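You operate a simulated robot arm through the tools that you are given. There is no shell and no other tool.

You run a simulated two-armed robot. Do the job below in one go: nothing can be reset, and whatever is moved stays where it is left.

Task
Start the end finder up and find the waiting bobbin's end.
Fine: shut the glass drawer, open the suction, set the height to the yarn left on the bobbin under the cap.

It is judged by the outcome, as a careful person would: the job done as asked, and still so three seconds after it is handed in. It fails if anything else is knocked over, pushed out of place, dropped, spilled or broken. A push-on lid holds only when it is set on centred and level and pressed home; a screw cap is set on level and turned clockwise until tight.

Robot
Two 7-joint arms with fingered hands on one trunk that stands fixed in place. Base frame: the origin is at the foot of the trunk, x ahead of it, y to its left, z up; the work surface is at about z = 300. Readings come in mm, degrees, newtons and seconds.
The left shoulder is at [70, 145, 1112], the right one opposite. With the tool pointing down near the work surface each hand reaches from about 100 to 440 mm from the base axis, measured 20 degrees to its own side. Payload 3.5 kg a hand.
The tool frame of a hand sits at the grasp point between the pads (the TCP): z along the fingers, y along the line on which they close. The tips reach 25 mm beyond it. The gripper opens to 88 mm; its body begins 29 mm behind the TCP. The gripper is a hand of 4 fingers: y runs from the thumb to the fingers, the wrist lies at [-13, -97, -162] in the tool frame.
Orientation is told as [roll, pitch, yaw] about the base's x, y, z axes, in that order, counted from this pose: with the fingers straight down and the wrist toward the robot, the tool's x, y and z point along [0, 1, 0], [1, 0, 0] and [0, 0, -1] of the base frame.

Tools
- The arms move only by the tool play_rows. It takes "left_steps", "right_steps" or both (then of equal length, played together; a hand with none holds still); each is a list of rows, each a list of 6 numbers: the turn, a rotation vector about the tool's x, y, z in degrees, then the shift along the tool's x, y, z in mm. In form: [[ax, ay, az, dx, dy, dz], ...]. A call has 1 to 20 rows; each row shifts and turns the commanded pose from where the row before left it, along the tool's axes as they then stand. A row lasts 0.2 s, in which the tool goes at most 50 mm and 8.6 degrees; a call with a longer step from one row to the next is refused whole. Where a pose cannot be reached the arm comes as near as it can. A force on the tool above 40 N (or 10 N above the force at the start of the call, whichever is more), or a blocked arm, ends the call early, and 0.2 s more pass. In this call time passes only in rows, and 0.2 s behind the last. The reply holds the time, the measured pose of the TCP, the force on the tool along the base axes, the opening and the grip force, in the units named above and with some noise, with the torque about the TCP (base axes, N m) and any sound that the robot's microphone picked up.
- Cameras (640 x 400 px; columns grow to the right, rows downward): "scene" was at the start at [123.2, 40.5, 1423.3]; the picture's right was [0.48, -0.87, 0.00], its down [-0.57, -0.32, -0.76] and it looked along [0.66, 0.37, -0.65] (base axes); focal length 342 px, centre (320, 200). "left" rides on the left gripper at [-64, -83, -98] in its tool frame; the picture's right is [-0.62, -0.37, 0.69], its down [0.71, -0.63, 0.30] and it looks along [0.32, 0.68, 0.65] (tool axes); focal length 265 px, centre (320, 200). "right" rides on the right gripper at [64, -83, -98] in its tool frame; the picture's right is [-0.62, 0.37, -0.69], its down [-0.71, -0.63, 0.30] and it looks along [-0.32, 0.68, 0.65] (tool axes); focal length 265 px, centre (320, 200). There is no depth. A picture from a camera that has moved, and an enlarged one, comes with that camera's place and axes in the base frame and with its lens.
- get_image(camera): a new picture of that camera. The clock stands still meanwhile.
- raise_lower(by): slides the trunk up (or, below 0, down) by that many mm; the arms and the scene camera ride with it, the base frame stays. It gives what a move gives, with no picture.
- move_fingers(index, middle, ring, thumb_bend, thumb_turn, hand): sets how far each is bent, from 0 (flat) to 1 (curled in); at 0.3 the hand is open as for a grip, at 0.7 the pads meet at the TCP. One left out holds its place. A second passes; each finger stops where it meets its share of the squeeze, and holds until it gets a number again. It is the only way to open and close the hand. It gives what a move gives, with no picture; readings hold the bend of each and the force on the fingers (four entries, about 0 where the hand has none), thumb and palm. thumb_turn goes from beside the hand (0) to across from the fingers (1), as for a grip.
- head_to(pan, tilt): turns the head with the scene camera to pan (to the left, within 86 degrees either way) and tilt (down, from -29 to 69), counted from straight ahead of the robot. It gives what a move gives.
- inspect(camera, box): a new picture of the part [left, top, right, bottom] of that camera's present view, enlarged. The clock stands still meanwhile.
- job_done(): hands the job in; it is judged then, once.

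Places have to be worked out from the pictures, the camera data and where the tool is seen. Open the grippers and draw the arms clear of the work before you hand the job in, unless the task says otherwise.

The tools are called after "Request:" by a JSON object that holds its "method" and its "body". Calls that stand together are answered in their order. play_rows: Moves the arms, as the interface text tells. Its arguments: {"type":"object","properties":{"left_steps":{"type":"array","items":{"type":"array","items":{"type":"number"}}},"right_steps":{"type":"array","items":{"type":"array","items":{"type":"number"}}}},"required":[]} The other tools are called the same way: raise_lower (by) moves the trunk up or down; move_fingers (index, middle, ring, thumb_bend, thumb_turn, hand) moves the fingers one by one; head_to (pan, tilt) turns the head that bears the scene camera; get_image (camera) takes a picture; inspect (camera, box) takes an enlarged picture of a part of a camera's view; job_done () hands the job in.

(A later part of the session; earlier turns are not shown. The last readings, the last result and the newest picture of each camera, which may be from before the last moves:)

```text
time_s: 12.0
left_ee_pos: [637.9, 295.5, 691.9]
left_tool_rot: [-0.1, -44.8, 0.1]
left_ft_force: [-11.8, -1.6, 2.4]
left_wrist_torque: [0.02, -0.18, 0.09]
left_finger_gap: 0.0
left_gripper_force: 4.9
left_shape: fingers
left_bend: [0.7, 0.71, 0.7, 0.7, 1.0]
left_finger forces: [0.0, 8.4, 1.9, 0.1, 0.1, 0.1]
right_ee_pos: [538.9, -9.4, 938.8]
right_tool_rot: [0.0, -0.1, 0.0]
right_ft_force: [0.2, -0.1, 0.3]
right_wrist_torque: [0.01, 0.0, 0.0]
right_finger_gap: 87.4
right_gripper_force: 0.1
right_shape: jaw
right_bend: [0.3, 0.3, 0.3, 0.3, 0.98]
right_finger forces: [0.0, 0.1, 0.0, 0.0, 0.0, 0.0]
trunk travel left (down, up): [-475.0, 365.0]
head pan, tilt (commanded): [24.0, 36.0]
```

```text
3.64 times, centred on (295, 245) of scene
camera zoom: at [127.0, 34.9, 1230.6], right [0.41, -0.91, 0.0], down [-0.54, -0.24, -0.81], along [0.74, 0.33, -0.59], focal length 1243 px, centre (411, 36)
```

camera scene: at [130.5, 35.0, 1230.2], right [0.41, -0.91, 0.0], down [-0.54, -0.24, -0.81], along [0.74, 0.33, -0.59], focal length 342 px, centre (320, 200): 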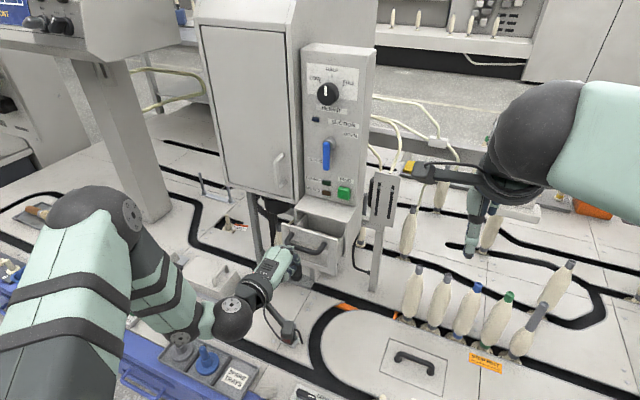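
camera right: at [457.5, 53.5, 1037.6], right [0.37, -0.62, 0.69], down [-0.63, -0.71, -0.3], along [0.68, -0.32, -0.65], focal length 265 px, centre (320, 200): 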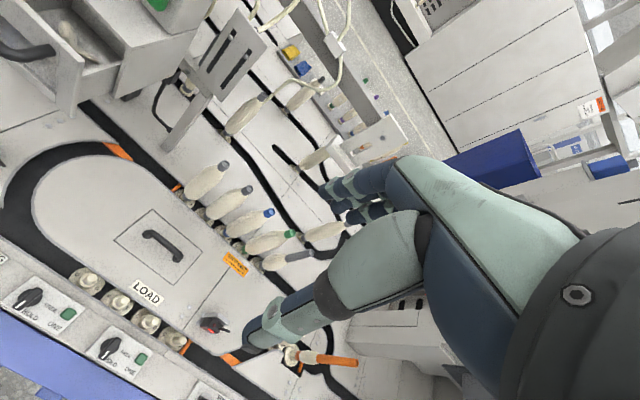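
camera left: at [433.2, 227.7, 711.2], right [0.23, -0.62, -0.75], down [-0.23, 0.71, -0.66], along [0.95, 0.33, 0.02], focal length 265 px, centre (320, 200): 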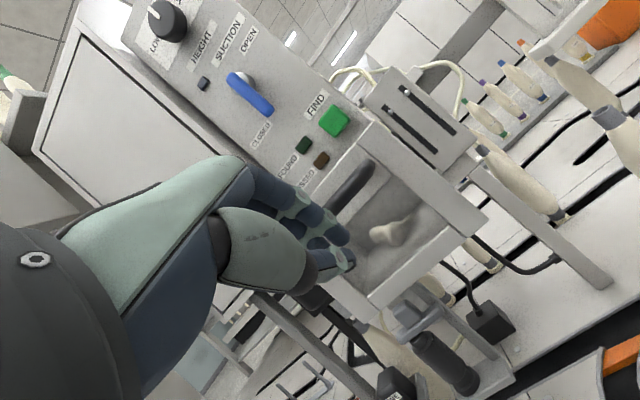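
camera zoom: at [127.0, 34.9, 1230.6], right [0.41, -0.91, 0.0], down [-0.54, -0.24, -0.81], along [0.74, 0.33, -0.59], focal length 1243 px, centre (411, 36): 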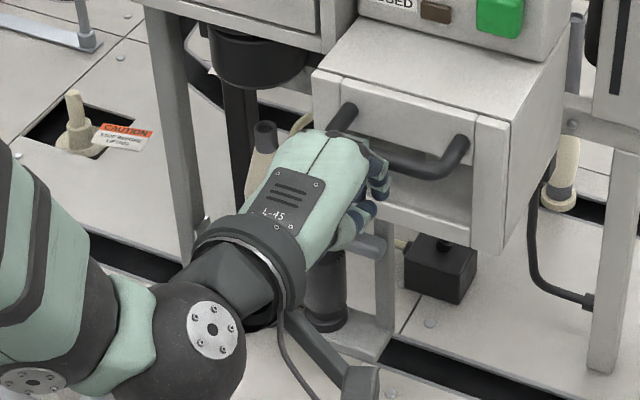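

The drawer front now sits flush and a 12 N stop force came up. I press a touch more to make sure it is home, then back the hand away.

Request:
{"method": "play_rows", "body": {"left_steps": [[0, 0, 0, 0, 1.5, 1.5], [0, 0, 0, 0, 1, 1]]}}

Request:
{"method": "play_rows", "body": {"left_steps": [[0, 0, 0, 0, -4, -4], [0, 0, 0, 0, -8, -8], [0, 0, 0, 0, -14, -14], [0, 0, 0, 0, -20, -20], [0, 0, 0, 0, -20, -20]]}}

Request:
{"method": "get_image", "body": {"camera": "scene"}}

Request:
{"method": "get_image", "body": {"camera": "left"}}

Request:
{"method": "inspect", "body": {"camera": "scene", "box": [240, 180, 370, 300]}}

```text
time_s: 12.6
left_ee_pos: [638.3, 296.8, 692.3]
left_tool_rot: [0.0, -45.0, 0.0]
left_ft_force: [-21.3, -1.0, 5.3]
left_wrist_torque: [0.06, -0.3, 0.27]
left_finger_gap: 0.1
left_gripper_force: 10.0
left_shape: fingers
left_bend: [0.7, 0.71, 0.71, 0.69, 1.0]
left_finger forces: [0.0, 15.0, 5.5, 0.0, 0.0, 0.0]
right_ee_pos: [537.0, -9.2, 939.7]
right_tool_rot: [0.0, -0.1, 0.1]
right_ft_force: [-1.0, 0.2, 0.6]
right_wrist_torque: [0.01, 0.01, -0.02]
right_finger_gap: 87.5
right_gripper_force: 0.0
right_shape: jaw
right_bend: [0.3, 0.3, 0.3, 0.3, 0.98]
right_finger forces: [0.1, 0.1, 0.0, 0.1, 0.0, 0.0]
trunk travel left (down, up): [-475.0, 365.0]
head pan, tilt (commanded): [24.0, 36.0]
```

```text
time_s: 13.8
left_ee_pos: [548.5, 299.4, 691.2]
left_tool_rot: [-0.4, -45.0, 0.4]
left_ft_force: [0.4, 1.2, -0.6]
left_wrist_torque: [0.0, 0.01, 0.02]
left_finger_gap: 0.0
left_gripper_force: 0.1
left_shape: fingers
left_bend: [0.7, 0.7, 0.7, 0.7, 1.0]
left_finger forces: [0.0, 0.0, 0.0, 0.0, 0.0, 0.1]
right_ee_pos: [537.3, -7.0, 939.4]
right_tool_rot: [-0.2, 0.0, 0.0]
right_ft_force: [-0.5, 1.1, -0.1]
right_wrist_torque: [-0.03, -0.06, -0.02]
right_finger_gap: 87.9
right_gripper_force: 0.1
right_shape: jaw
right_bend: [0.3, 0.3, 0.3, 0.3, 0.98]
right_finger forces: [0.0, 0.0, 0.0, 0.0, 0.1, 0.0]
trunk travel left (down, up): [-475.0, 365.0]
head pan, tilt (commanded): [24.0, 36.0]
```

```text
taken
camera scene: at [127.4, 39.2, 1230.4], right [0.41, -0.91, 0.0], down [-0.54, -0.24, -0.81], along [0.74, 0.33, -0.59], focal length 342 px, centre (320, 200)
```

scene: 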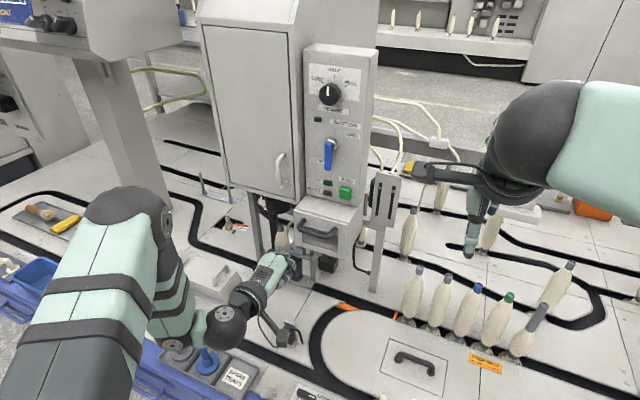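

```text
taken
camera left: at [418.3, 234.4, 703.4], right [0.23, -0.62, -0.75], down [-0.23, 0.71, -0.66], along [0.94, 0.33, 0.02], focal length 265 px, centre (320, 200)
```

left: 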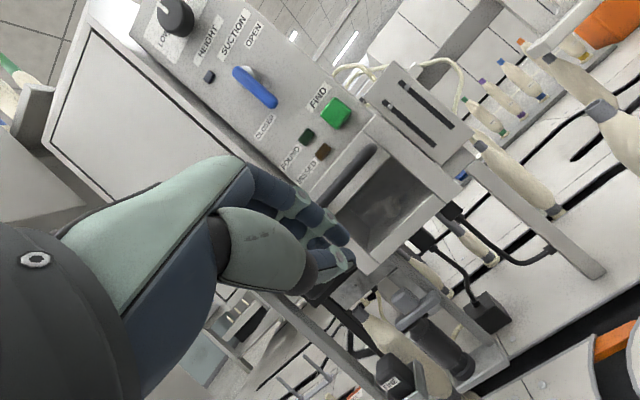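

```text
3.33 times, centred on (305, 240) of scene
camera zoom: at [127.4, 39.2, 1230.4], right [0.41, -0.91, 0.0], down [-0.54, -0.24, -0.81], along [0.74, 0.33, -0.59], focal length 1140 px, centre (370, 67)
```

zoom: 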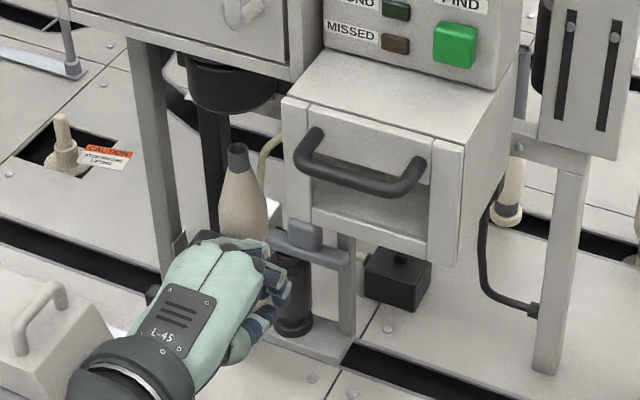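

The drawer is shut and stayed shut. From this low viewpoint I look closely at the waiting bobbin to judge its yarn level.

Request:
{"method": "inspect", "body": {"camera": "left", "box": [300, 250, 500, 400]}}

Request:
{"method": "inspect", "body": {"camera": "scene", "box": [260, 210, 320, 260]}}

```text
2.67 times, centred on (400, 325) of left
camera zoom: at [418.3, 234.4, 703.4], right [0.23, -0.62, -0.75], down [-0.23, 0.71, -0.66], along [0.94, 0.33, 0.02], focal length 708 px, centre (107, -133)
```

zoom: 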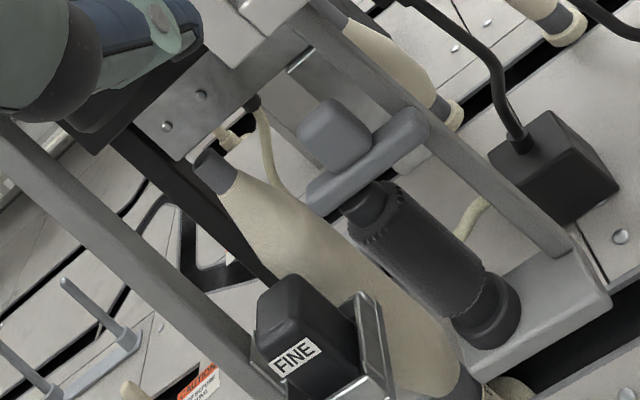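

```text
8.00 times, centred on (290, 235) of scene
camera zoom: at [127.4, 39.2, 1230.4], right [0.41, -0.91, 0.0], down [-0.54, -0.24, -0.81], along [0.74, 0.33, -0.59], focal length 2735 px, centre (560, -80)
```

zoom: 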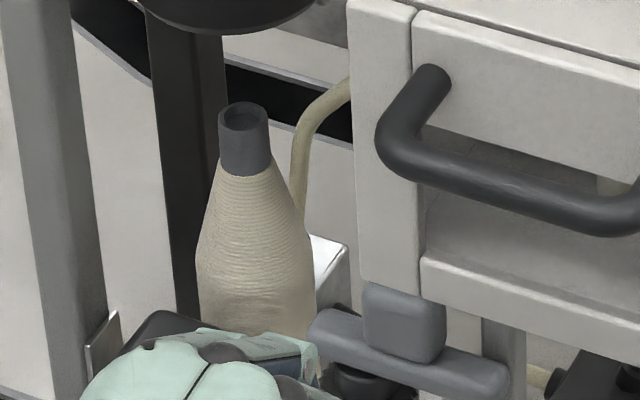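

Yarn covers the bobbin from the base up to its top, so the height must go to FULL. Next is the suction lever: I raise the hand in front of the panel, left of the lever, and level it to about −75° pitch.

Request:
{"method": "play_rows", "body": {"left_steps": [[0, 0, 0, 11.5, 37, -16], [0, 0, 0, 11.5, 37, -16], [0, 0, 0, 11.5, 37, -16], [0, 0, 0, 11.5, 37, -16], [-7.5, 0, 0, 0, 0, 0], [-7.5, 0, 0, 0, 0, 0], [-7.5, 0, 0, 0, 0, 0], [-7.5, 0, 0, 0, 0, 0]]}}

Request:
{"method": "get_image", "body": {"camera": "scene"}}

Request:
{"method": "get_image", "body": {"camera": "left"}}

```text
time_s: 15.6
left_ee_pos: [607.5, 343.4, 841.4]
left_tool_rot: [0.0, -74.9, 0.3]
left_ft_force: [-0.3, -0.1, -1.1]
left_wrist_torque: [0.0, 0.0, -0.04]
left_finger_gap: 0.0
left_gripper_force: 0.1
left_shape: fingers
left_bend: [0.7, 0.7, 0.7, 0.7, 1.0]
left_finger forces: [0.0, 0.1, 0.0, 0.0, 0.1, 0.1]
right_ee_pos: [540.8, -8.7, 938.4]
right_tool_rot: [-0.2, 0.1, 0.0]
right_ft_force: [-0.8, 0.6, -0.9]
right_wrist_torque: [0.01, -0.01, -0.01]
right_finger_gap: 87.5
right_gripper_force: 0.1
right_shape: jaw
right_bend: [0.3, 0.3, 0.3, 0.3, 0.98]
right_finger forces: [0.0, 0.1, 0.0, 0.1, 0.0, 0.0]
trunk travel left (down, up): [-475.0, 365.0]
head pan, tilt (commanded): [24.0, 36.0]
```

```text
taken
camera scene: at [129.4, 36.3, 1230.3], right [0.41, -0.91, 0.0], down [-0.54, -0.24, -0.81], along [0.74, 0.33, -0.59], focal length 342 px, centre (320, 200)
```

scene: 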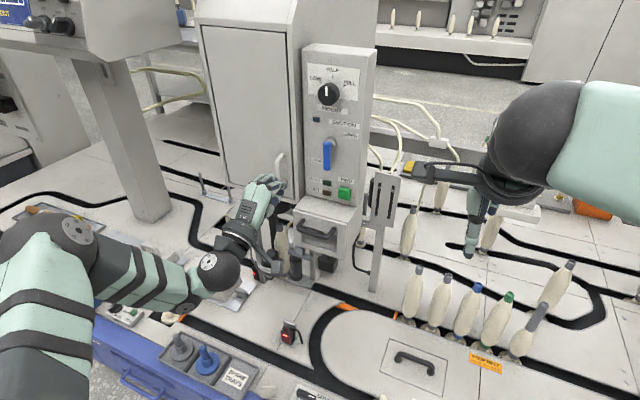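

```text
taken
camera left: at [490.9, 278.9, 787.5], right [0.58, -0.62, -0.54], down [0.13, 0.71, -0.69], along [0.81, 0.33, 0.49], focal length 265 px, centre (320, 200)
```

left: 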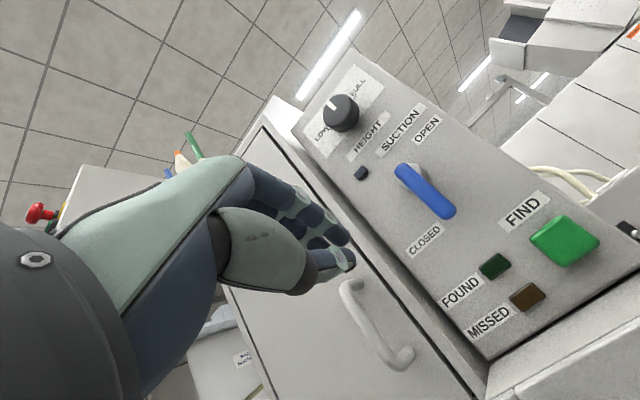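

Good view of lever and panel from the hand camera. I zoom in with both cameras to fix the lever's exact place and depth.

Request:
{"method": "inspect", "body": {"camera": "left", "box": [370, 130, 470, 230]}}

Request:
{"method": "inspect", "body": {"camera": "left", "box": [240, 160, 440, 300]}}

Request:
{"method": "inspect", "body": {"camera": "scene", "box": [290, 110, 380, 200]}}

```text
4.00 times, centred on (420, 180) of left
camera zoom: at [490.9, 278.9, 787.5], right [0.58, -0.62, -0.54], down [0.13, 0.71, -0.69], along [0.81, 0.33, 0.49], focal length 1062 px, centre (-80, 280)
```

zoom: 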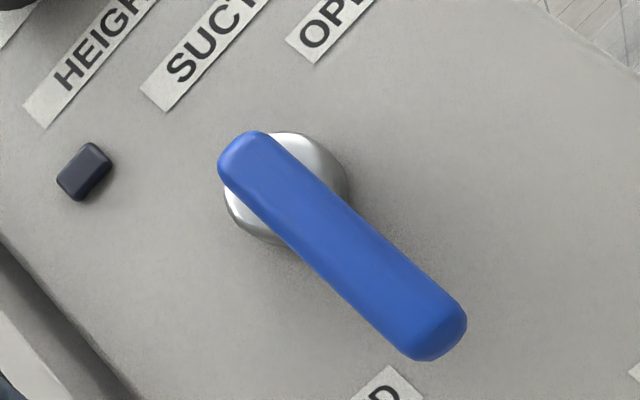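

```text
2.86 times, centred on (340, 230) of left
camera zoom: at [490.9, 278.9, 787.5], right [0.58, -0.62, -0.54], down [0.13, 0.71, -0.69], along [0.81, 0.33, 0.49], focal length 758 px, centre (263, 114)
```

zoom: 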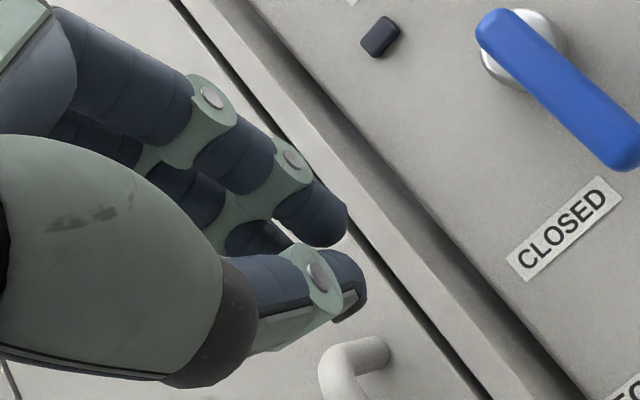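

```text
4.44 times, centred on (335, 155) of scene
camera zoom: at [129.4, 36.3, 1230.3], right [0.41, -0.91, 0.0], down [-0.54, -0.24, -0.81], along [0.74, 0.33, -0.59], focal length 1520 px, centre (253, 400)
```

zoom: 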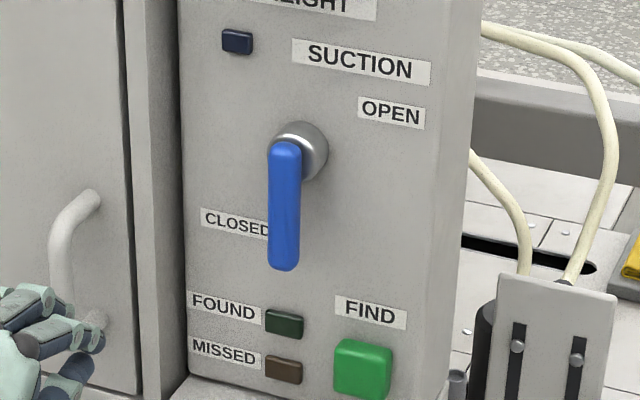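

Lever pivot ≈[763, 293.5, 887], bar front at x≈744, ends at z≈829. I curl the middle and ring fingers in so only the index–thumb pinch sticks out as a slim pusher.

Request:
{"method": "move_fingers", "body": {"hand": "left", "middle": 1.0, "ring": 1.0}}

Request:
{"method": "get_image", "body": {"camera": "left"}}

Request:
{"method": "inspect", "body": {"camera": "scene", "box": [210, 130, 390, 260]}}

```text
time_s: 16.6
left_ee_pos: [609.5, 342.7, 841.7]
left_tool_rot: [0.0, -74.9, 0.0]
left_ft_force: [-0.8, -0.1, -0.9]
left_wrist_torque: [0.0, 0.03, 0.0]
left_finger_gap: 0.2
left_gripper_force: 0.0
left_shape: fingers
left_bend: [0.7, 1.0, 1.0, 0.7, 1.0]
left_finger forces: [0.0, 0.0, 0.0, 0.1, 0.0, 0.0]
right_ee_pos: [540.4, -9.2, 938.0]
right_tool_rot: [0.0, 0.0, 0.0]
right_ft_force: [0.4, 0.3, 0.0]
right_wrist_torque: [0.03, 0.0, 0.0]
right_finger_gap: 87.6
right_gripper_force: 0.1
right_shape: jaw
right_bend: [0.3, 0.3, 0.3, 0.3, 0.98]
right_finger forces: [0.0, 0.1, 0.0, 0.0, 0.0, 0.0]
trunk travel left (down, up): [-475.0, 365.0]
head pan, tilt (commanded): [24.0, 36.0]
```

```text
taken
camera left: at [490.9, 277.3, 788.1], right [0.57, -0.62, -0.54], down [0.13, 0.71, -0.69], along [0.81, 0.33, 0.49], focal length 265 px, centre (320, 200)
```

left: 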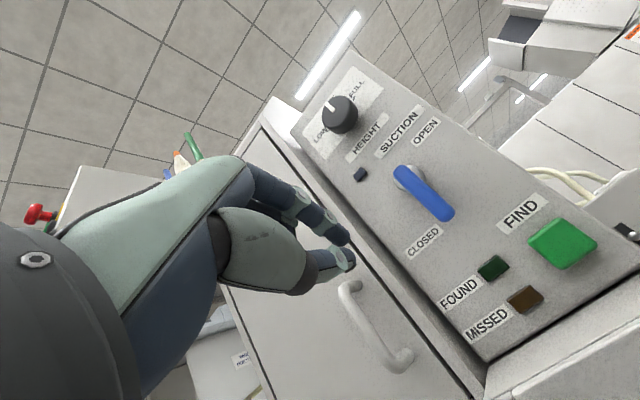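

```text
3.08 times, centred on (300, 195) of scene
camera zoom: at [129.2, 35.1, 1230.3], right [0.41, -0.91, 0.0], down [-0.54, -0.24, -0.81], along [0.74, 0.33, -0.59], focal length 1052 px, centre (382, 215)
```

zoom: 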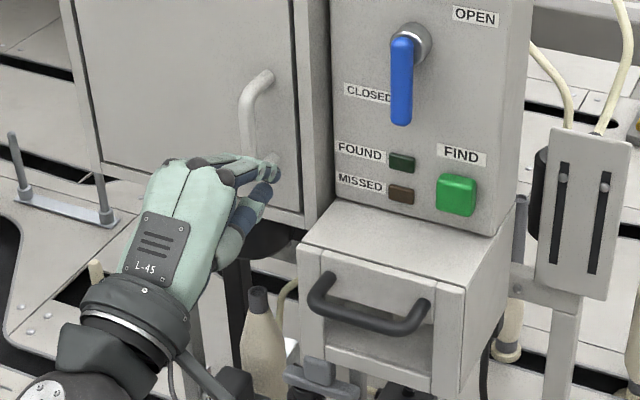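

Now only the index–thumb tip leads. I advance toward the panel left of the lever, stopping about 12 mm short of the final depth.

Request:
{"method": "play_rows", "body": {"left_steps": [[0, 0, 0, -7.5, 7.8, 29], [0, 0, 0, -7.5, 7.8, 29], [0, 0, 0, 0, 7.8, 29], [0, 0, 0, 0, 5.2, 19.3]]}}

Request:
{"method": "get_image", "body": {"camera": "left"}}

Request:
{"method": "inspect", "body": {"camera": "scene", "box": [250, 110, 390, 220]}}

```text
time_s: 17.6
left_ee_pos: [717.5, 326.7, 842.2]
left_tool_rot: [-0.1, -74.8, 0.2]
left_ft_force: [0.5, -0.4, 1.1]
left_wrist_torque: [0.05, -0.01, -0.01]
left_finger_gap: 0.0
left_gripper_force: 0.2
left_shape: fingers
left_bend: [0.7, 1.0, 1.0, 0.7, 1.0]
left_finger forces: [0.1, 0.0, 0.0, 0.0, 0.0, 0.0]
right_ee_pos: [541.2, -8.3, 937.6]
right_tool_rot: [0.1, -0.1, 0.0]
right_ft_force: [0.3, -0.1, -0.3]
right_wrist_torque: [-0.04, -0.02, -0.01]
right_finger_gap: 87.6
right_gripper_force: 0.2
right_shape: jaw
right_bend: [0.3, 0.3, 0.3, 0.3, 0.98]
right_finger forces: [0.0, 0.0, 0.0, 0.0, 0.1, 0.1]
trunk travel left (down, up): [-475.0, 365.0]
head pan, tilt (commanded): [24.0, 36.0]
```

```text
taken
camera left: at [600.7, 262.0, 788.8], right [0.57, -0.62, -0.54], down [0.13, 0.71, -0.69], along [0.81, 0.33, 0.49], focal length 265 px, centre (320, 200)
```

left: 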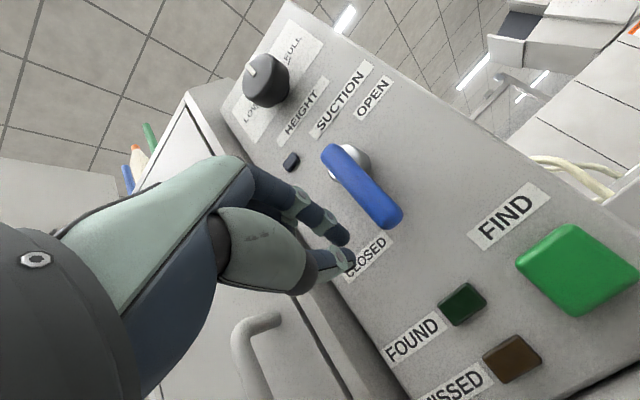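

```text
3.64 times, centred on (320, 165) of scene
camera zoom: at [129.5, 34.9, 1230.3], right [0.41, -0.91, 0.0], down [-0.54, -0.24, -0.81], along [0.74, 0.33, -0.59], focal length 1243 px, centre (320, 327)
```

zoom: 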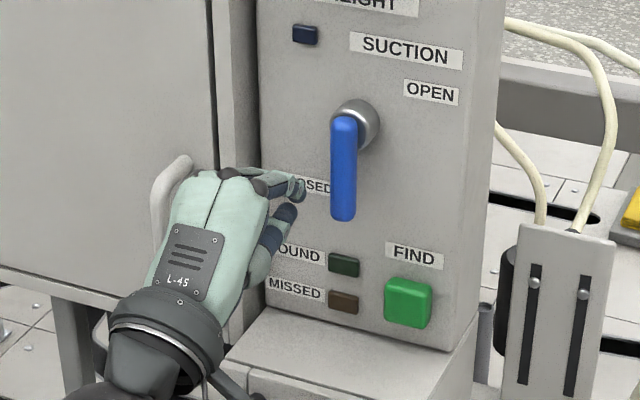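

The fingertip is left of the lever at mid-height of the bar. I go 15 mm deeper, then slide right until it meets the lever's side.

Request:
{"method": "play_rows", "body": {"left_steps": [[0, 0, 0, 0, 1.9, 7.2], [0, 0, 0, 0, 1.9, 7.2], [0, 0, 0, -5, 0, 0], [0, 0, 0, -4, 0, 0], [0, 0, 0, -4, 0, 0]]}}

Request:
{"method": "get_image", "body": {"camera": "left"}}

Request:
{"method": "inspect", "body": {"camera": "scene", "box": [250, 110, 390, 220]}}

```text
time_s: 18.8
left_ee_pos: [732.8, 314.2, 841.4]
left_tool_rot: [-0.1, -74.9, 0.1]
left_ft_force: [0.2, -0.7, 0.9]
left_wrist_torque: [-0.01, 0.02, -0.03]
left_finger_gap: 0.0
left_gripper_force: 0.3
left_shape: fingers
left_bend: [0.7, 1.0, 1.0, 0.7, 1.0]
left_finger forces: [0.5, 0.0, 0.0, 0.0, 0.0, 0.1]
right_ee_pos: [540.8, -10.2, 938.3]
right_tool_rot: [0.0, 0.0, 0.0]
right_ft_force: [0.1, 0.1, 0.2]
right_wrist_torque: [-0.05, 0.03, 0.0]
right_finger_gap: 87.6
right_gripper_force: 0.0
right_shape: jaw
right_bend: [0.3, 0.3, 0.3, 0.3, 0.98]
right_finger forces: [0.1, 0.0, 0.1, 0.0, 0.0, 0.1]
trunk travel left (down, up): [-475.0, 365.0]
head pan, tilt (commanded): [24.0, 36.0]
```

```text
taken
camera left: at [616.0, 249.5, 788.5], right [0.57, -0.62, -0.54], down [0.13, 0.71, -0.69], along [0.81, 0.33, 0.49], focal length 265 px, centre (320, 200)
```

left: 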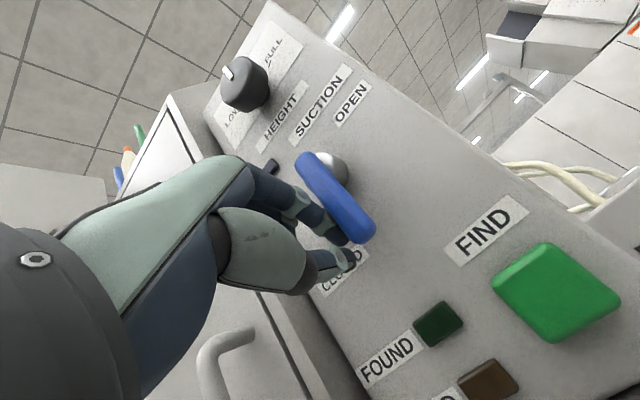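

```text
3.64 times, centred on (320, 165) of scene
camera zoom: at [129.3, 35.2, 1230.3], right [0.41, -0.91, 0.0], down [-0.54, -0.24, -0.81], along [0.74, 0.33, -0.59], focal length 1243 px, centre (320, 327)
```

zoom: 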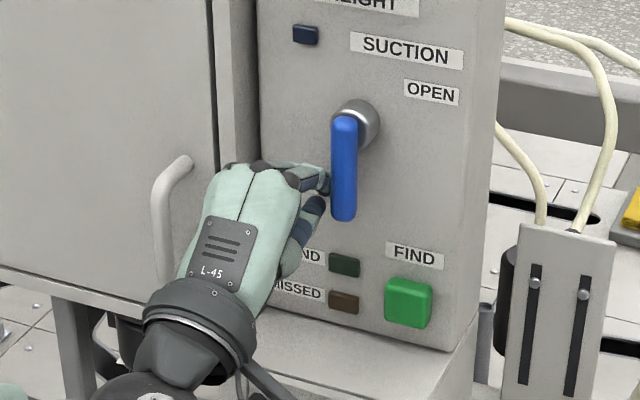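

Contact just made with the lever's side (0.5 N on the index). I push it along its arc, first to about 45°.

Request:
{"method": "play_rows", "body": {"left_steps": [[0, 0, 0, -5.8, -1.5, 0.4], [0, 0, 0, -5.8, -1.5, 0.4], [0, 0, 0, -5.9, 0, 0], [0, 0, 0, -5.9, 0, 0], [0, 0, 0, -5.8, 1.45, -0.4], [0, 0, 0, -5.8, 1.45, -0.4]]}}

Request:
{"method": "get_image", "body": {"camera": "left"}}

Request:
{"method": "inspect", "body": {"camera": "scene", "box": [250, 110, 390, 220]}}

```text
time_s: 20.2
left_ee_pos: [732.9, 280.4, 842.0]
left_tool_rot: [0.0, -74.9, 0.1]
left_ft_force: [-0.6, 0.1, 0.8]
left_wrist_torque: [-0.02, 0.0, 0.0]
left_finger_gap: 0.0
left_gripper_force: 0.1
left_shape: fingers
left_bend: [0.7, 1.0, 1.0, 0.7, 1.0]
left_finger forces: [0.4, 0.0, 0.0, 0.0, 0.0, 0.0]
right_ee_pos: [540.8, -10.2, 938.3]
right_tool_rot: [-0.1, 0.1, 0.0]
right_ft_force: [-0.5, -0.7, -0.1]
right_wrist_torque: [0.0, 0.02, -0.07]
right_finger_gap: 87.8
right_gripper_force: 0.1
right_shape: jaw
right_bend: [0.3, 0.3, 0.3, 0.3, 0.98]
right_finger forces: [0.0, 0.0, 0.1, 0.0, 0.0, 0.0]
trunk travel left (down, up): [-475.0, 365.0]
head pan, tilt (commanded): [24.0, 36.0]
```

```text
taken
camera left: at [616.0, 214.9, 788.7], right [0.57, -0.62, -0.54], down [0.13, 0.71, -0.69], along [0.81, 0.32, 0.49], focal length 265 px, centre (320, 200)
```

left: 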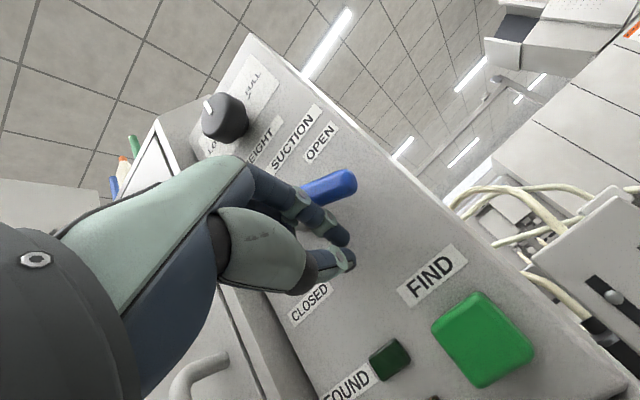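

```text
3.64 times, centred on (320, 165) of scene
camera zoom: at [129.2, 34.9, 1230.3], right [0.41, -0.91, 0.0], down [-0.54, -0.24, -0.81], along [0.74, 0.33, -0.59], focal length 1243 px, centre (320, 327)
```

zoom: 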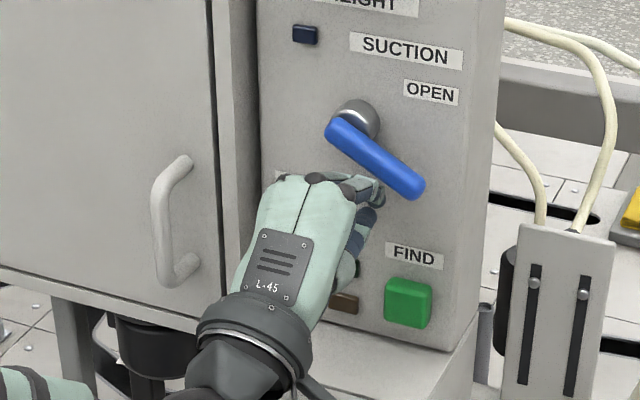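

The lever follows and stands at about 60°. I continue right and up toward the horizontal OPEN position.

Request:
{"method": "play_rows", "body": {"left_steps": [[0, 0, 0, -5.3, 1.5, -0.4], [0, 0, 0, -5.3, 1.5, -0.4], [0, 0, 0, -5.3, 1.5, -0.4], [0, 0, 0, -3.9, 2.8, -0.75], [0, 0, 0, -3.9, 2.8, -0.75]]}}

Request:
{"method": "inspect", "body": {"camera": "scene", "box": [250, 110, 390, 220]}}

Request:
{"method": "get_image", "body": {"camera": "left"}}

```text
time_s: 21.4
left_ee_pos: [733.1, 255.3, 853.0]
left_tool_rot: [0.1, -74.8, -0.2]
left_ft_force: [-0.7, 0.2, -0.1]
left_wrist_torque: [0.02, -0.02, 0.01]
left_finger_gap: 0.1
left_gripper_force: 0.1
left_shape: fingers
left_bend: [0.7, 1.0, 1.0, 0.7, 1.0]
left_finger forces: [0.1, 0.0, 0.0, 0.0, 0.0, 0.1]
right_ee_pos: [541.0, -10.0, 939.1]
right_tool_rot: [0.0, -0.1, 0.0]
right_ft_force: [0.6, -0.1, 0.0]
right_wrist_torque: [-0.01, -0.03, -0.02]
right_finger_gap: 88.0
right_gripper_force: 0.1
right_shape: jaw
right_bend: [0.3, 0.3, 0.3, 0.3, 0.98]
right_finger forces: [0.0, 0.0, 0.0, 0.0, 0.0, 0.0]
trunk travel left (down, up): [-475.0, 365.0]
head pan, tilt (commanded): [24.0, 36.0]
```

```text
3.64 times, centred on (320, 165) of scene
camera zoom: at [129.2, 34.8, 1230.3], right [0.41, -0.91, 0.0], down [-0.54, -0.24, -0.81], along [0.74, 0.33, -0.59], focal length 1243 px, centre (320, 327)
```

zoom: 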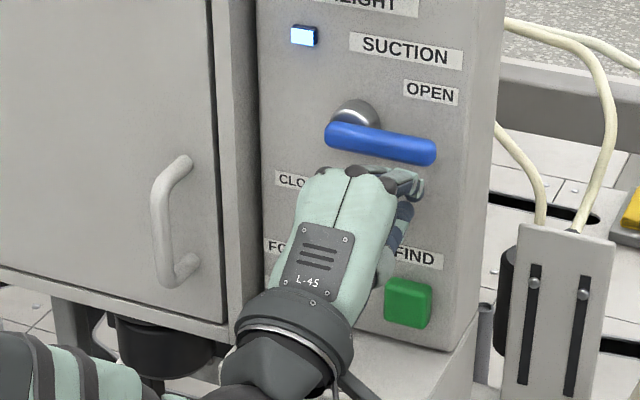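

```text
taken
camera left: at [615.5, 190.4, 799.0], right [0.57, -0.62, -0.54], down [0.13, 0.71, -0.69], along [0.81, 0.32, 0.49], focal length 265 px, centre (320, 200)
```

left: 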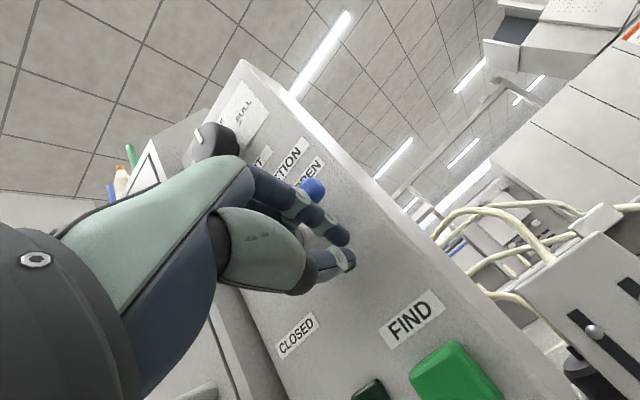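

The suction lamp has lit and the lever is about horizontal at OPEN. I nudge it slightly upward to confirm it is at its stop.

Request:
{"method": "play_rows", "body": {"left_steps": [[0, 0, 0, -1, 2, -0.5], [0, 0, 0, 0, 2, -0.5]]}}

Request:
{"method": "inspect", "body": {"camera": "scene", "box": [250, 110, 390, 220]}}

```text
time_s: 22.0
left_ee_pos: [731.9, 253.9, 855.9]
left_tool_rot: [0.0, -74.7, 0.1]
left_ft_force: [-0.9, -0.8, -0.7]
left_wrist_torque: [0.01, -0.01, 0.02]
left_finger_gap: 0.3
left_gripper_force: 0.9
left_shape: fingers
left_bend: [0.7, 1.0, 1.0, 0.7, 1.0]
left_finger forces: [1.5, 0.1, 0.0, 0.1, 0.0, 0.0]
right_ee_pos: [541.3, -10.5, 938.0]
right_tool_rot: [0.0, -0.1, 0.1]
right_ft_force: [-1.1, 0.1, -0.5]
right_wrist_torque: [-0.03, 0.01, -0.03]
right_finger_gap: 87.5
right_gripper_force: 0.1
right_shape: jaw
right_bend: [0.3, 0.3, 0.3, 0.3, 0.98]
right_finger forces: [0.1, 0.0, 0.1, 0.0, 0.0, 0.0]
trunk travel left (down, up): [-475.0, 365.0]
head pan, tilt (commanded): [24.0, 36.0]
```

```text
3.64 times, centred on (320, 165) of scene
camera zoom: at [129.4, 35.2, 1230.2], right [0.41, -0.91, 0.0], down [-0.54, -0.24, -0.81], along [0.74, 0.33, -0.59], focal length 1243 px, centre (320, 327)
```

zoom: 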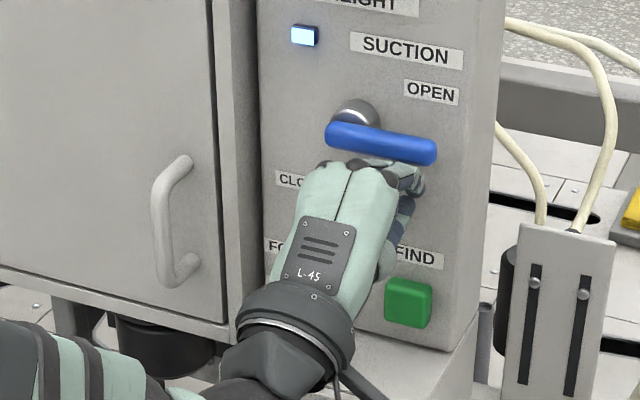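

The index feels 1.5 N and the lever has not moved further. One more small nudge to be sure it's a stop, then I withdraw straight down and back.

Request:
{"method": "play_rows", "body": {"left_steps": [[0, 0, 0, 0, 2, -0.5], [0, 0, 0, 0, 1.5, -0.4]]}}

Request:
{"method": "play_rows", "body": {"left_steps": [[0, 0, 0, 0, -6, 1.6], [0, 0, 0, 0, -10, 2.6], [0, 0, 0, 0, -5.2, -19.3], [0, 0, 0, 0, -10.4, -38.6], [0, 0, 0, 0, -10.4, -38.6]]}}

Request:
{"method": "get_image", "body": {"camera": "scene"}}

Request:
{"method": "get_image", "body": {"camera": "left"}}

```text
time_s: 22.6
left_ee_pos: [733.5, 254.0, 857.1]
left_tool_rot: [0.2, -74.7, -0.3]
left_ft_force: [-4.7, -1.1, -5.4]
left_wrist_torque: [0.06, -0.03, -0.03]
left_finger_gap: 0.1
left_gripper_force: 3.8
left_shape: fingers
left_bend: [0.7, 1.0, 1.0, 0.69, 1.0]
left_finger forces: [6.9, 0.1, 0.0, 0.0, 0.0, 0.0]
right_ee_pos: [540.7, -9.4, 937.7]
right_tool_rot: [-0.1, 0.0, -0.1]
right_ft_force: [-0.4, 0.4, -0.2]
right_wrist_torque: [-0.01, 0.01, 0.01]
right_finger_gap: 87.5
right_gripper_force: 0.0
right_shape: jaw
right_bend: [0.3, 0.3, 0.3, 0.3, 0.98]
right_finger forces: [0.0, 0.0, 0.0, 0.0, 0.0, 0.0]
trunk travel left (down, up): [-475.0, 365.0]
head pan, tilt (commanded): [24.0, 36.0]
```

```text
time_s: 23.8
left_ee_pos: [632.2, 255.1, 843.2]
left_tool_rot: [0.3, -75.0, -0.1]
left_ft_force: [-0.6, 1.5, -0.2]
left_wrist_torque: [-0.02, 0.01, -0.01]
left_finger_gap: 0.0
left_gripper_force: 0.1
left_shape: fingers
left_bend: [0.7, 1.0, 1.0, 0.7, 1.0]
left_finger forces: [0.0, 0.1, 0.0, 0.0, 0.0, 0.0]
right_ee_pos: [539.3, -10.9, 938.0]
right_tool_rot: [0.1, 0.0, 0.0]
right_ft_force: [1.0, -0.4, -0.2]
right_wrist_torque: [-0.05, 0.03, -0.02]
right_finger_gap: 87.7
right_gripper_force: 0.0
right_shape: jaw
right_bend: [0.3, 0.3, 0.3, 0.3, 0.98]
right_finger forces: [0.1, 0.0, 0.0, 0.0, 0.0, 0.1]
trunk travel left (down, up): [-475.0, 365.0]
head pan, tilt (commanded): [24.0, 36.0]
```

```text
taken
camera scene: at [128.5, 33.9, 1230.4], right [0.41, -0.91, 0.0], down [-0.54, -0.24, -0.81], along [0.74, 0.33, -0.59], focal length 342 px, centre (320, 200)
```

scene: 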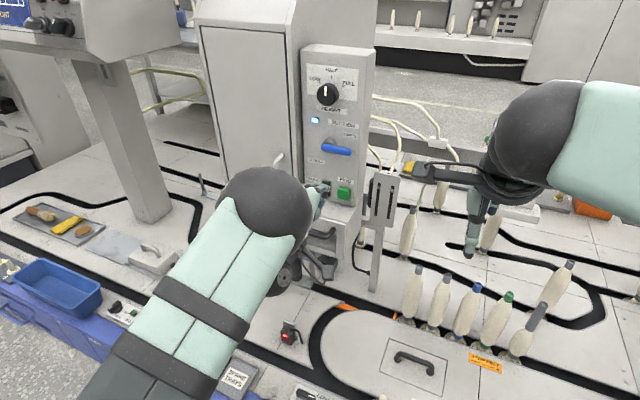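

```text
taken
camera left: at [515.0, 190.4, 790.7], right [0.57, -0.62, -0.54], down [0.13, 0.72, -0.69], along [0.81, 0.32, 0.49], focal length 265 px, centre (320, 200)
```

left: 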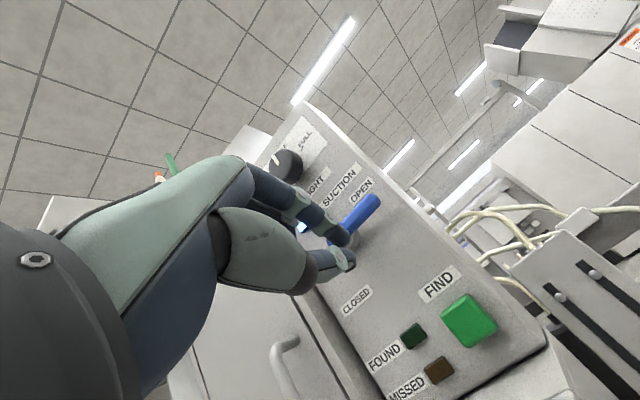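

Suction is open with its lamp lit. Now the dial: I open the hand for a grip and move it up in front of the knob with the fingers pointing straight at the panel.

Request:
{"method": "move_fingers", "body": {"hand": "left", "index": 0.3, "middle": 0.3, "ring": 0.3, "thumb_bend": 0.3, "thumb_turn": 1.0}}

Request:
{"method": "play_rows", "body": {"left_steps": [[0, 0, 0, 9.75, 40, -1.5], [0, 0, 0, 9.75, 40, -1.5], [0, 0, 0, 9.75, 40, -1.5], [0, 0, 0, 9.75, 40, -1.5], [-7.5, 0, 0, 0, 0, 0], [-7.5, 0, 0, 0, 0, 0]]}}

Request:
{"method": "get_image", "body": {"camera": "scene"}}

Request:
{"method": "get_image", "body": {"camera": "left"}}

```text
time_s: 24.8
left_ee_pos: [632.7, 254.8, 843.1]
left_tool_rot: [-0.1, -75.0, 0.0]
left_ft_force: [-0.6, -0.4, 0.9]
left_wrist_torque: [-0.01, 0.0, -0.01]
left_finger_gap: 84.1
left_gripper_force: 0.0
left_shape: fingers
left_bend: [0.3, 0.3, 0.3, 0.3, 0.98]
left_finger forces: [0.1, 0.0, 0.1, 0.0, 0.0, 0.0]
right_ee_pos: [541.2, -10.9, 938.1]
right_tool_rot: [0.0, 0.0, 0.0]
right_ft_force: [0.3, -0.5, 1.0]
right_wrist_torque: [0.01, 0.01, -0.02]
right_finger_gap: 87.7
right_gripper_force: 0.0
right_shape: jaw
right_bend: [0.3, 0.3, 0.3, 0.3, 0.98]
right_finger forces: [0.0, 0.0, 0.1, 0.0, 0.0, 0.0]
trunk travel left (down, up): [-475.0, 365.0]
head pan, tilt (commanded): [24.0, 36.0]
```

```text
time_s: 26.2
left_ee_pos: [669.1, 295.2, 999.5]
left_tool_rot: [-45.3, -90.1, 45.2]
left_ft_force: [0.1, -0.3, 0.0]
left_wrist_torque: [-0.03, 0.06, 0.03]
left_finger_gap: 84.2
left_gripper_force: 0.0
left_shape: fingers
left_bend: [0.3, 0.3, 0.3, 0.3, 0.98]
left_finger forces: [0.0, 0.1, 0.1, 0.0, 0.0, 0.1]
right_ee_pos: [540.3, -9.7, 937.8]
right_tool_rot: [0.0, 0.0, 0.0]
right_ft_force: [1.0, -0.1, -0.5]
right_wrist_torque: [-0.01, -0.05, 0.01]
right_finger_gap: 87.6
right_gripper_force: 0.0
right_shape: jaw
right_bend: [0.3, 0.3, 0.3, 0.3, 0.98]
right_finger forces: [0.1, 0.1, 0.0, 0.0, 0.0, 0.0]
trunk travel left (down, up): [-475.0, 365.0]
head pan, tilt (commanded): [24.0, 36.0]
```

```text
taken
camera scene: at [129.5, 35.3, 1230.3], right [0.41, -0.91, 0.0], down [-0.54, -0.24, -0.81], along [0.74, 0.33, -0.59], focal length 342 px, centre (320, 200)
```

scene: 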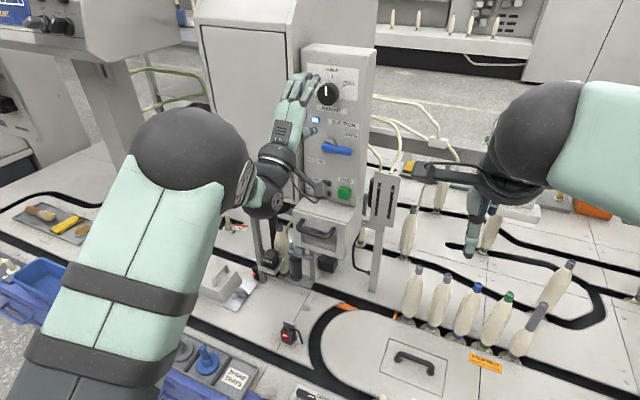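

```text
taken
camera left: at [569.7, 230.2, 917.9], right [0.69, -0.62, -0.37], down [0.3, 0.71, -0.63], along [0.65, 0.33, 0.68], focal length 265 px, centre (320, 200)
```

left: 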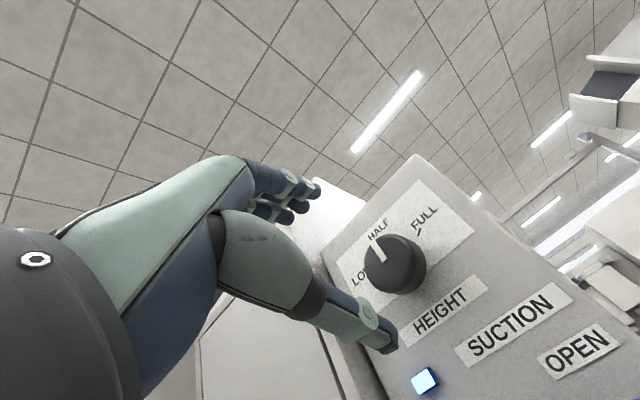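

The hand is in front of the dial. I zoom both cameras on the knob to refine its centre relative to the hand.

Request:
{"method": "inspect", "body": {"camera": "left", "box": [320, 180, 480, 320]}}

Request:
{"method": "inspect", "body": {"camera": "scene", "box": [260, 50, 380, 150]}}

```text
2.86 times, centred on (400, 250) of left
camera zoom: at [569.7, 230.2, 917.9], right [0.69, -0.62, -0.37], down [0.3, 0.71, -0.63], along [0.65, 0.33, 0.68], focal length 758 px, centre (91, 57)
```

zoom: 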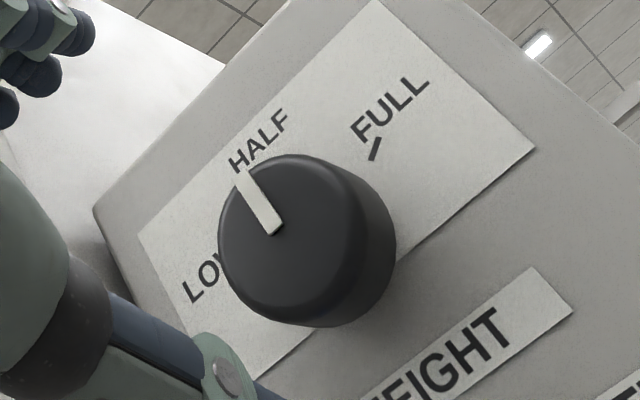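

```text
4.00 times, centred on (320, 100) of scene
camera zoom: at [129.5, 35.3, 1230.3], right [0.41, -0.91, 0.0], down [-0.54, -0.24, -0.81], along [0.74, 0.33, -0.59], focal length 1368 px, centre (320, 600)
```

zoom: 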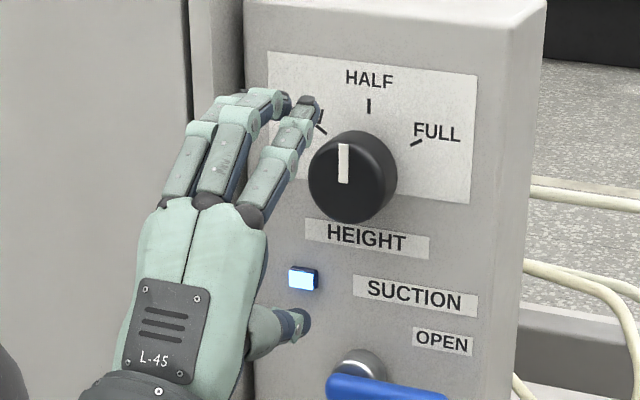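

Knob front centre is ≈[741, 294.7, 1000.7], matching the hand's axis within 1 mm. I advance so the pads straddle the knob, stopping short of the panel.

Request:
{"method": "play_rows", "body": {"left_steps": [[0, 0, 0, 0, 1, 15], [0, 0, 0, 0, 0, 15], [0, 0, 0, 0, 0, 12], [0, 0, 0, 0, 0, 8], [0, 0, 0, 0, 0, 6]]}}

Request:
{"method": "get_image", "body": {"camera": "left"}}

Request:
{"method": "inspect", "body": {"camera": "scene", "box": [260, 50, 380, 150]}}

```text
time_s: 27.4
left_ee_pos: [725.7, 295.3, 1000.3]
left_tool_rot: [-1.1, -89.8, 1.1]
left_ft_force: [0.1, -0.5, 0.4]
left_wrist_torque: [0.0, 0.01, 0.01]
left_finger_gap: 84.5
left_gripper_force: 0.0
left_shape: fingers
left_bend: [0.3, 0.3, 0.3, 0.3, 0.98]
left_finger forces: [0.0, 0.0, 0.0, 0.0, 0.0, 0.0]
right_ee_pos: [540.6, -9.4, 936.8]
right_tool_rot: [0.0, -0.1, 0.0]
right_ft_force: [0.5, 0.0, 0.1]
right_wrist_torque: [-0.01, -0.01, 0.01]
right_finger_gap: 87.3
right_gripper_force: 0.1
right_shape: jaw
right_bend: [0.3, 0.3, 0.3, 0.3, 0.98]
right_finger forces: [0.0, 0.0, 0.1, 0.0, 0.0, 0.0]
trunk travel left (down, up): [-475.0, 365.0]
head pan, tilt (commanded): [24.0, 36.0]
```

```text
taken
camera left: at [625.8, 230.4, 918.5], right [0.69, -0.62, -0.37], down [0.3, 0.71, -0.63], along [0.66, 0.32, 0.68], focal length 265 px, centre (320, 200)
```

left: 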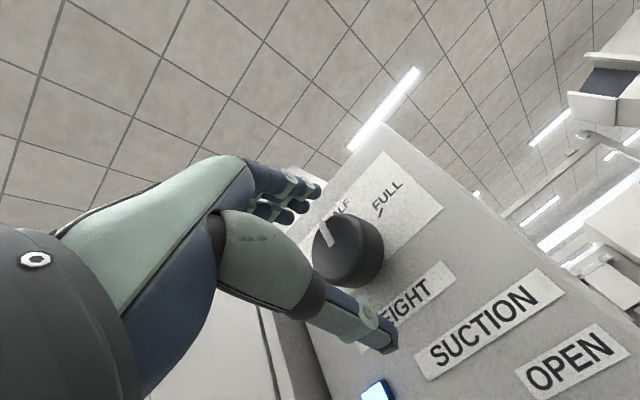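

```text
4.00 times, centred on (320, 100) of scene
camera zoom: at [129.4, 35.2, 1230.3], right [0.41, -0.91, 0.0], down [-0.54, -0.24, -0.81], along [0.74, 0.33, -0.59], focal length 1368 px, centre (320, 600)
```

zoom: 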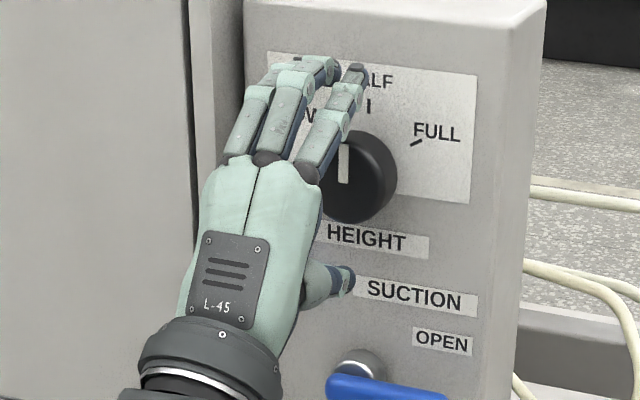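

The index finger sits right over the knob's centre with the middle finger off to the side. I shift 10 mm right so index and middle straddle the top with the thumb beneath, and go 5 mm deeper.

Request:
{"method": "play_rows", "body": {"left_steps": [[0, 0, 0, -5, 0, 2.5], [0, 0, 0, -5, 0, 2.5]]}}

Request:
{"method": "get_image", "body": {"camera": "left"}}

Request:
{"method": "inspect", "body": {"camera": "scene", "box": [260, 50, 380, 150]}}

```text
time_s: 28.0
left_ee_pos: [729.6, 283.3, 999.3]
left_tool_rot: [5.5, -89.9, -5.4]
left_ft_force: [-0.4, -0.4, -0.2]
left_wrist_torque: [0.01, 0.01, -0.01]
left_finger_gap: 84.4
left_gripper_force: 0.0
left_shape: fingers
left_bend: [0.3, 0.3, 0.3, 0.3, 0.98]
left_finger forces: [0.0, 0.0, 0.0, 0.1, 0.0, 0.0]
right_ee_pos: [540.2, -10.5, 936.3]
right_tool_rot: [0.1, 0.0, -0.1]
right_ft_force: [-0.5, 0.2, 0.4]
right_wrist_torque: [0.03, -0.03, 0.0]
right_finger_gap: 87.5
right_gripper_force: 0.1
right_shape: jaw
right_bend: [0.3, 0.3, 0.3, 0.3, 0.98]
right_finger forces: [0.0, 0.0, 0.0, 0.1, 0.0, 0.0]
trunk travel left (down, up): [-475.0, 365.0]
head pan, tilt (commanded): [24.0, 36.0]
```

```text
taken
camera left: at [630.9, 219.4, 918.0], right [0.69, -0.62, -0.37], down [0.3, 0.71, -0.63], along [0.65, 0.32, 0.68], focal length 265 px, centre (320, 200)
```

left: 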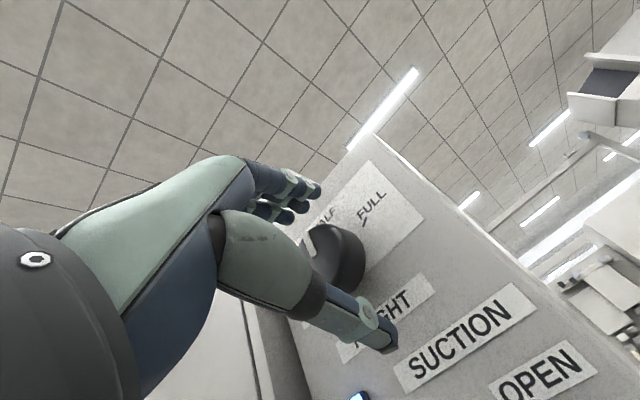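

```text
4.00 times, centred on (320, 100) of scene
camera zoom: at [129.3, 35.1, 1230.3], right [0.41, -0.91, 0.0], down [-0.54, -0.24, -0.81], along [0.74, 0.33, -0.59], focal length 1368 px, centre (320, 600)
```

zoom: 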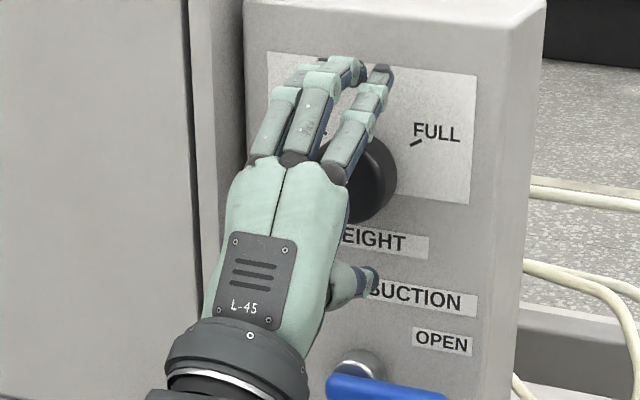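

The fingers straddle the knob. I close index, middle and thumb on it; the ring finger stays open.

Request:
{"method": "move_fingers", "body": {"hand": "left", "index": 0.7, "middle": 0.7, "thumb_bend": 0.7}}

Request:
{"method": "get_image", "body": {"camera": "left"}}

Request:
{"method": "inspect", "body": {"camera": "scene", "box": [260, 50, 380, 150]}}

```text
time_s: 29.0
left_ee_pos: [729.3, 284.0, 1002.4]
left_tool_rot: [107.3, -89.9, -107.1]
left_ft_force: [2.3, -1.9, 4.7]
left_wrist_torque: [0.04, -0.17, -0.05]
left_finger_gap: 26.0
left_gripper_force: 10.6
left_shape: fingers
left_bend: [0.6, 0.56, 0.3, 0.56, 1.0]
left_finger forces: [5.6, 7.7, 0.0, 0.0, 7.8, 0.0]
right_ee_pos: [540.7, -10.8, 938.2]
right_tool_rot: [0.0, 0.0, 0.0]
right_ft_force: [-0.4, 0.1, -0.3]
right_wrist_torque: [0.0, -0.02, -0.01]
right_finger_gap: 87.9
right_gripper_force: 0.1
right_shape: jaw
right_bend: [0.3, 0.3, 0.3, 0.3, 0.98]
right_finger forces: [0.1, 0.0, 0.1, 0.0, 0.0, 0.1]
trunk travel left (down, up): [-475.0, 365.0]
head pan, tilt (commanded): [24.0, 36.0]
```

```text
taken
camera left: at [630.4, 218.6, 919.2], right [0.69, -0.62, -0.37], down [0.3, 0.71, -0.63], along [0.65, 0.32, 0.68], focal length 265 px, centre (320, 200)
```

left: 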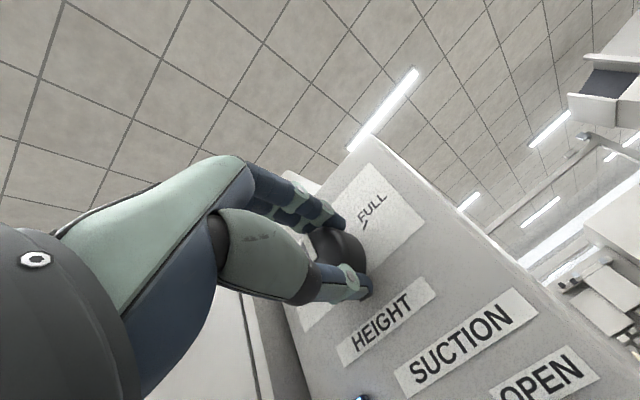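

```text
4.00 times, centred on (320, 100) of scene
camera zoom: at [128.6, 34.3, 1230.4], right [0.41, -0.91, 0.0], down [-0.54, -0.24, -0.81], along [0.74, 0.33, -0.59], focal length 1368 px, centre (320, 600)
```

zoom: 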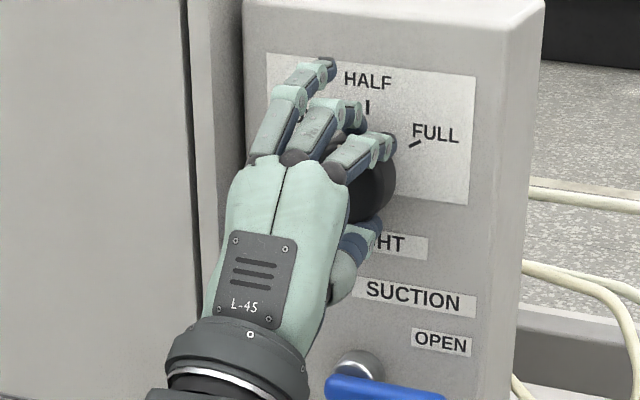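

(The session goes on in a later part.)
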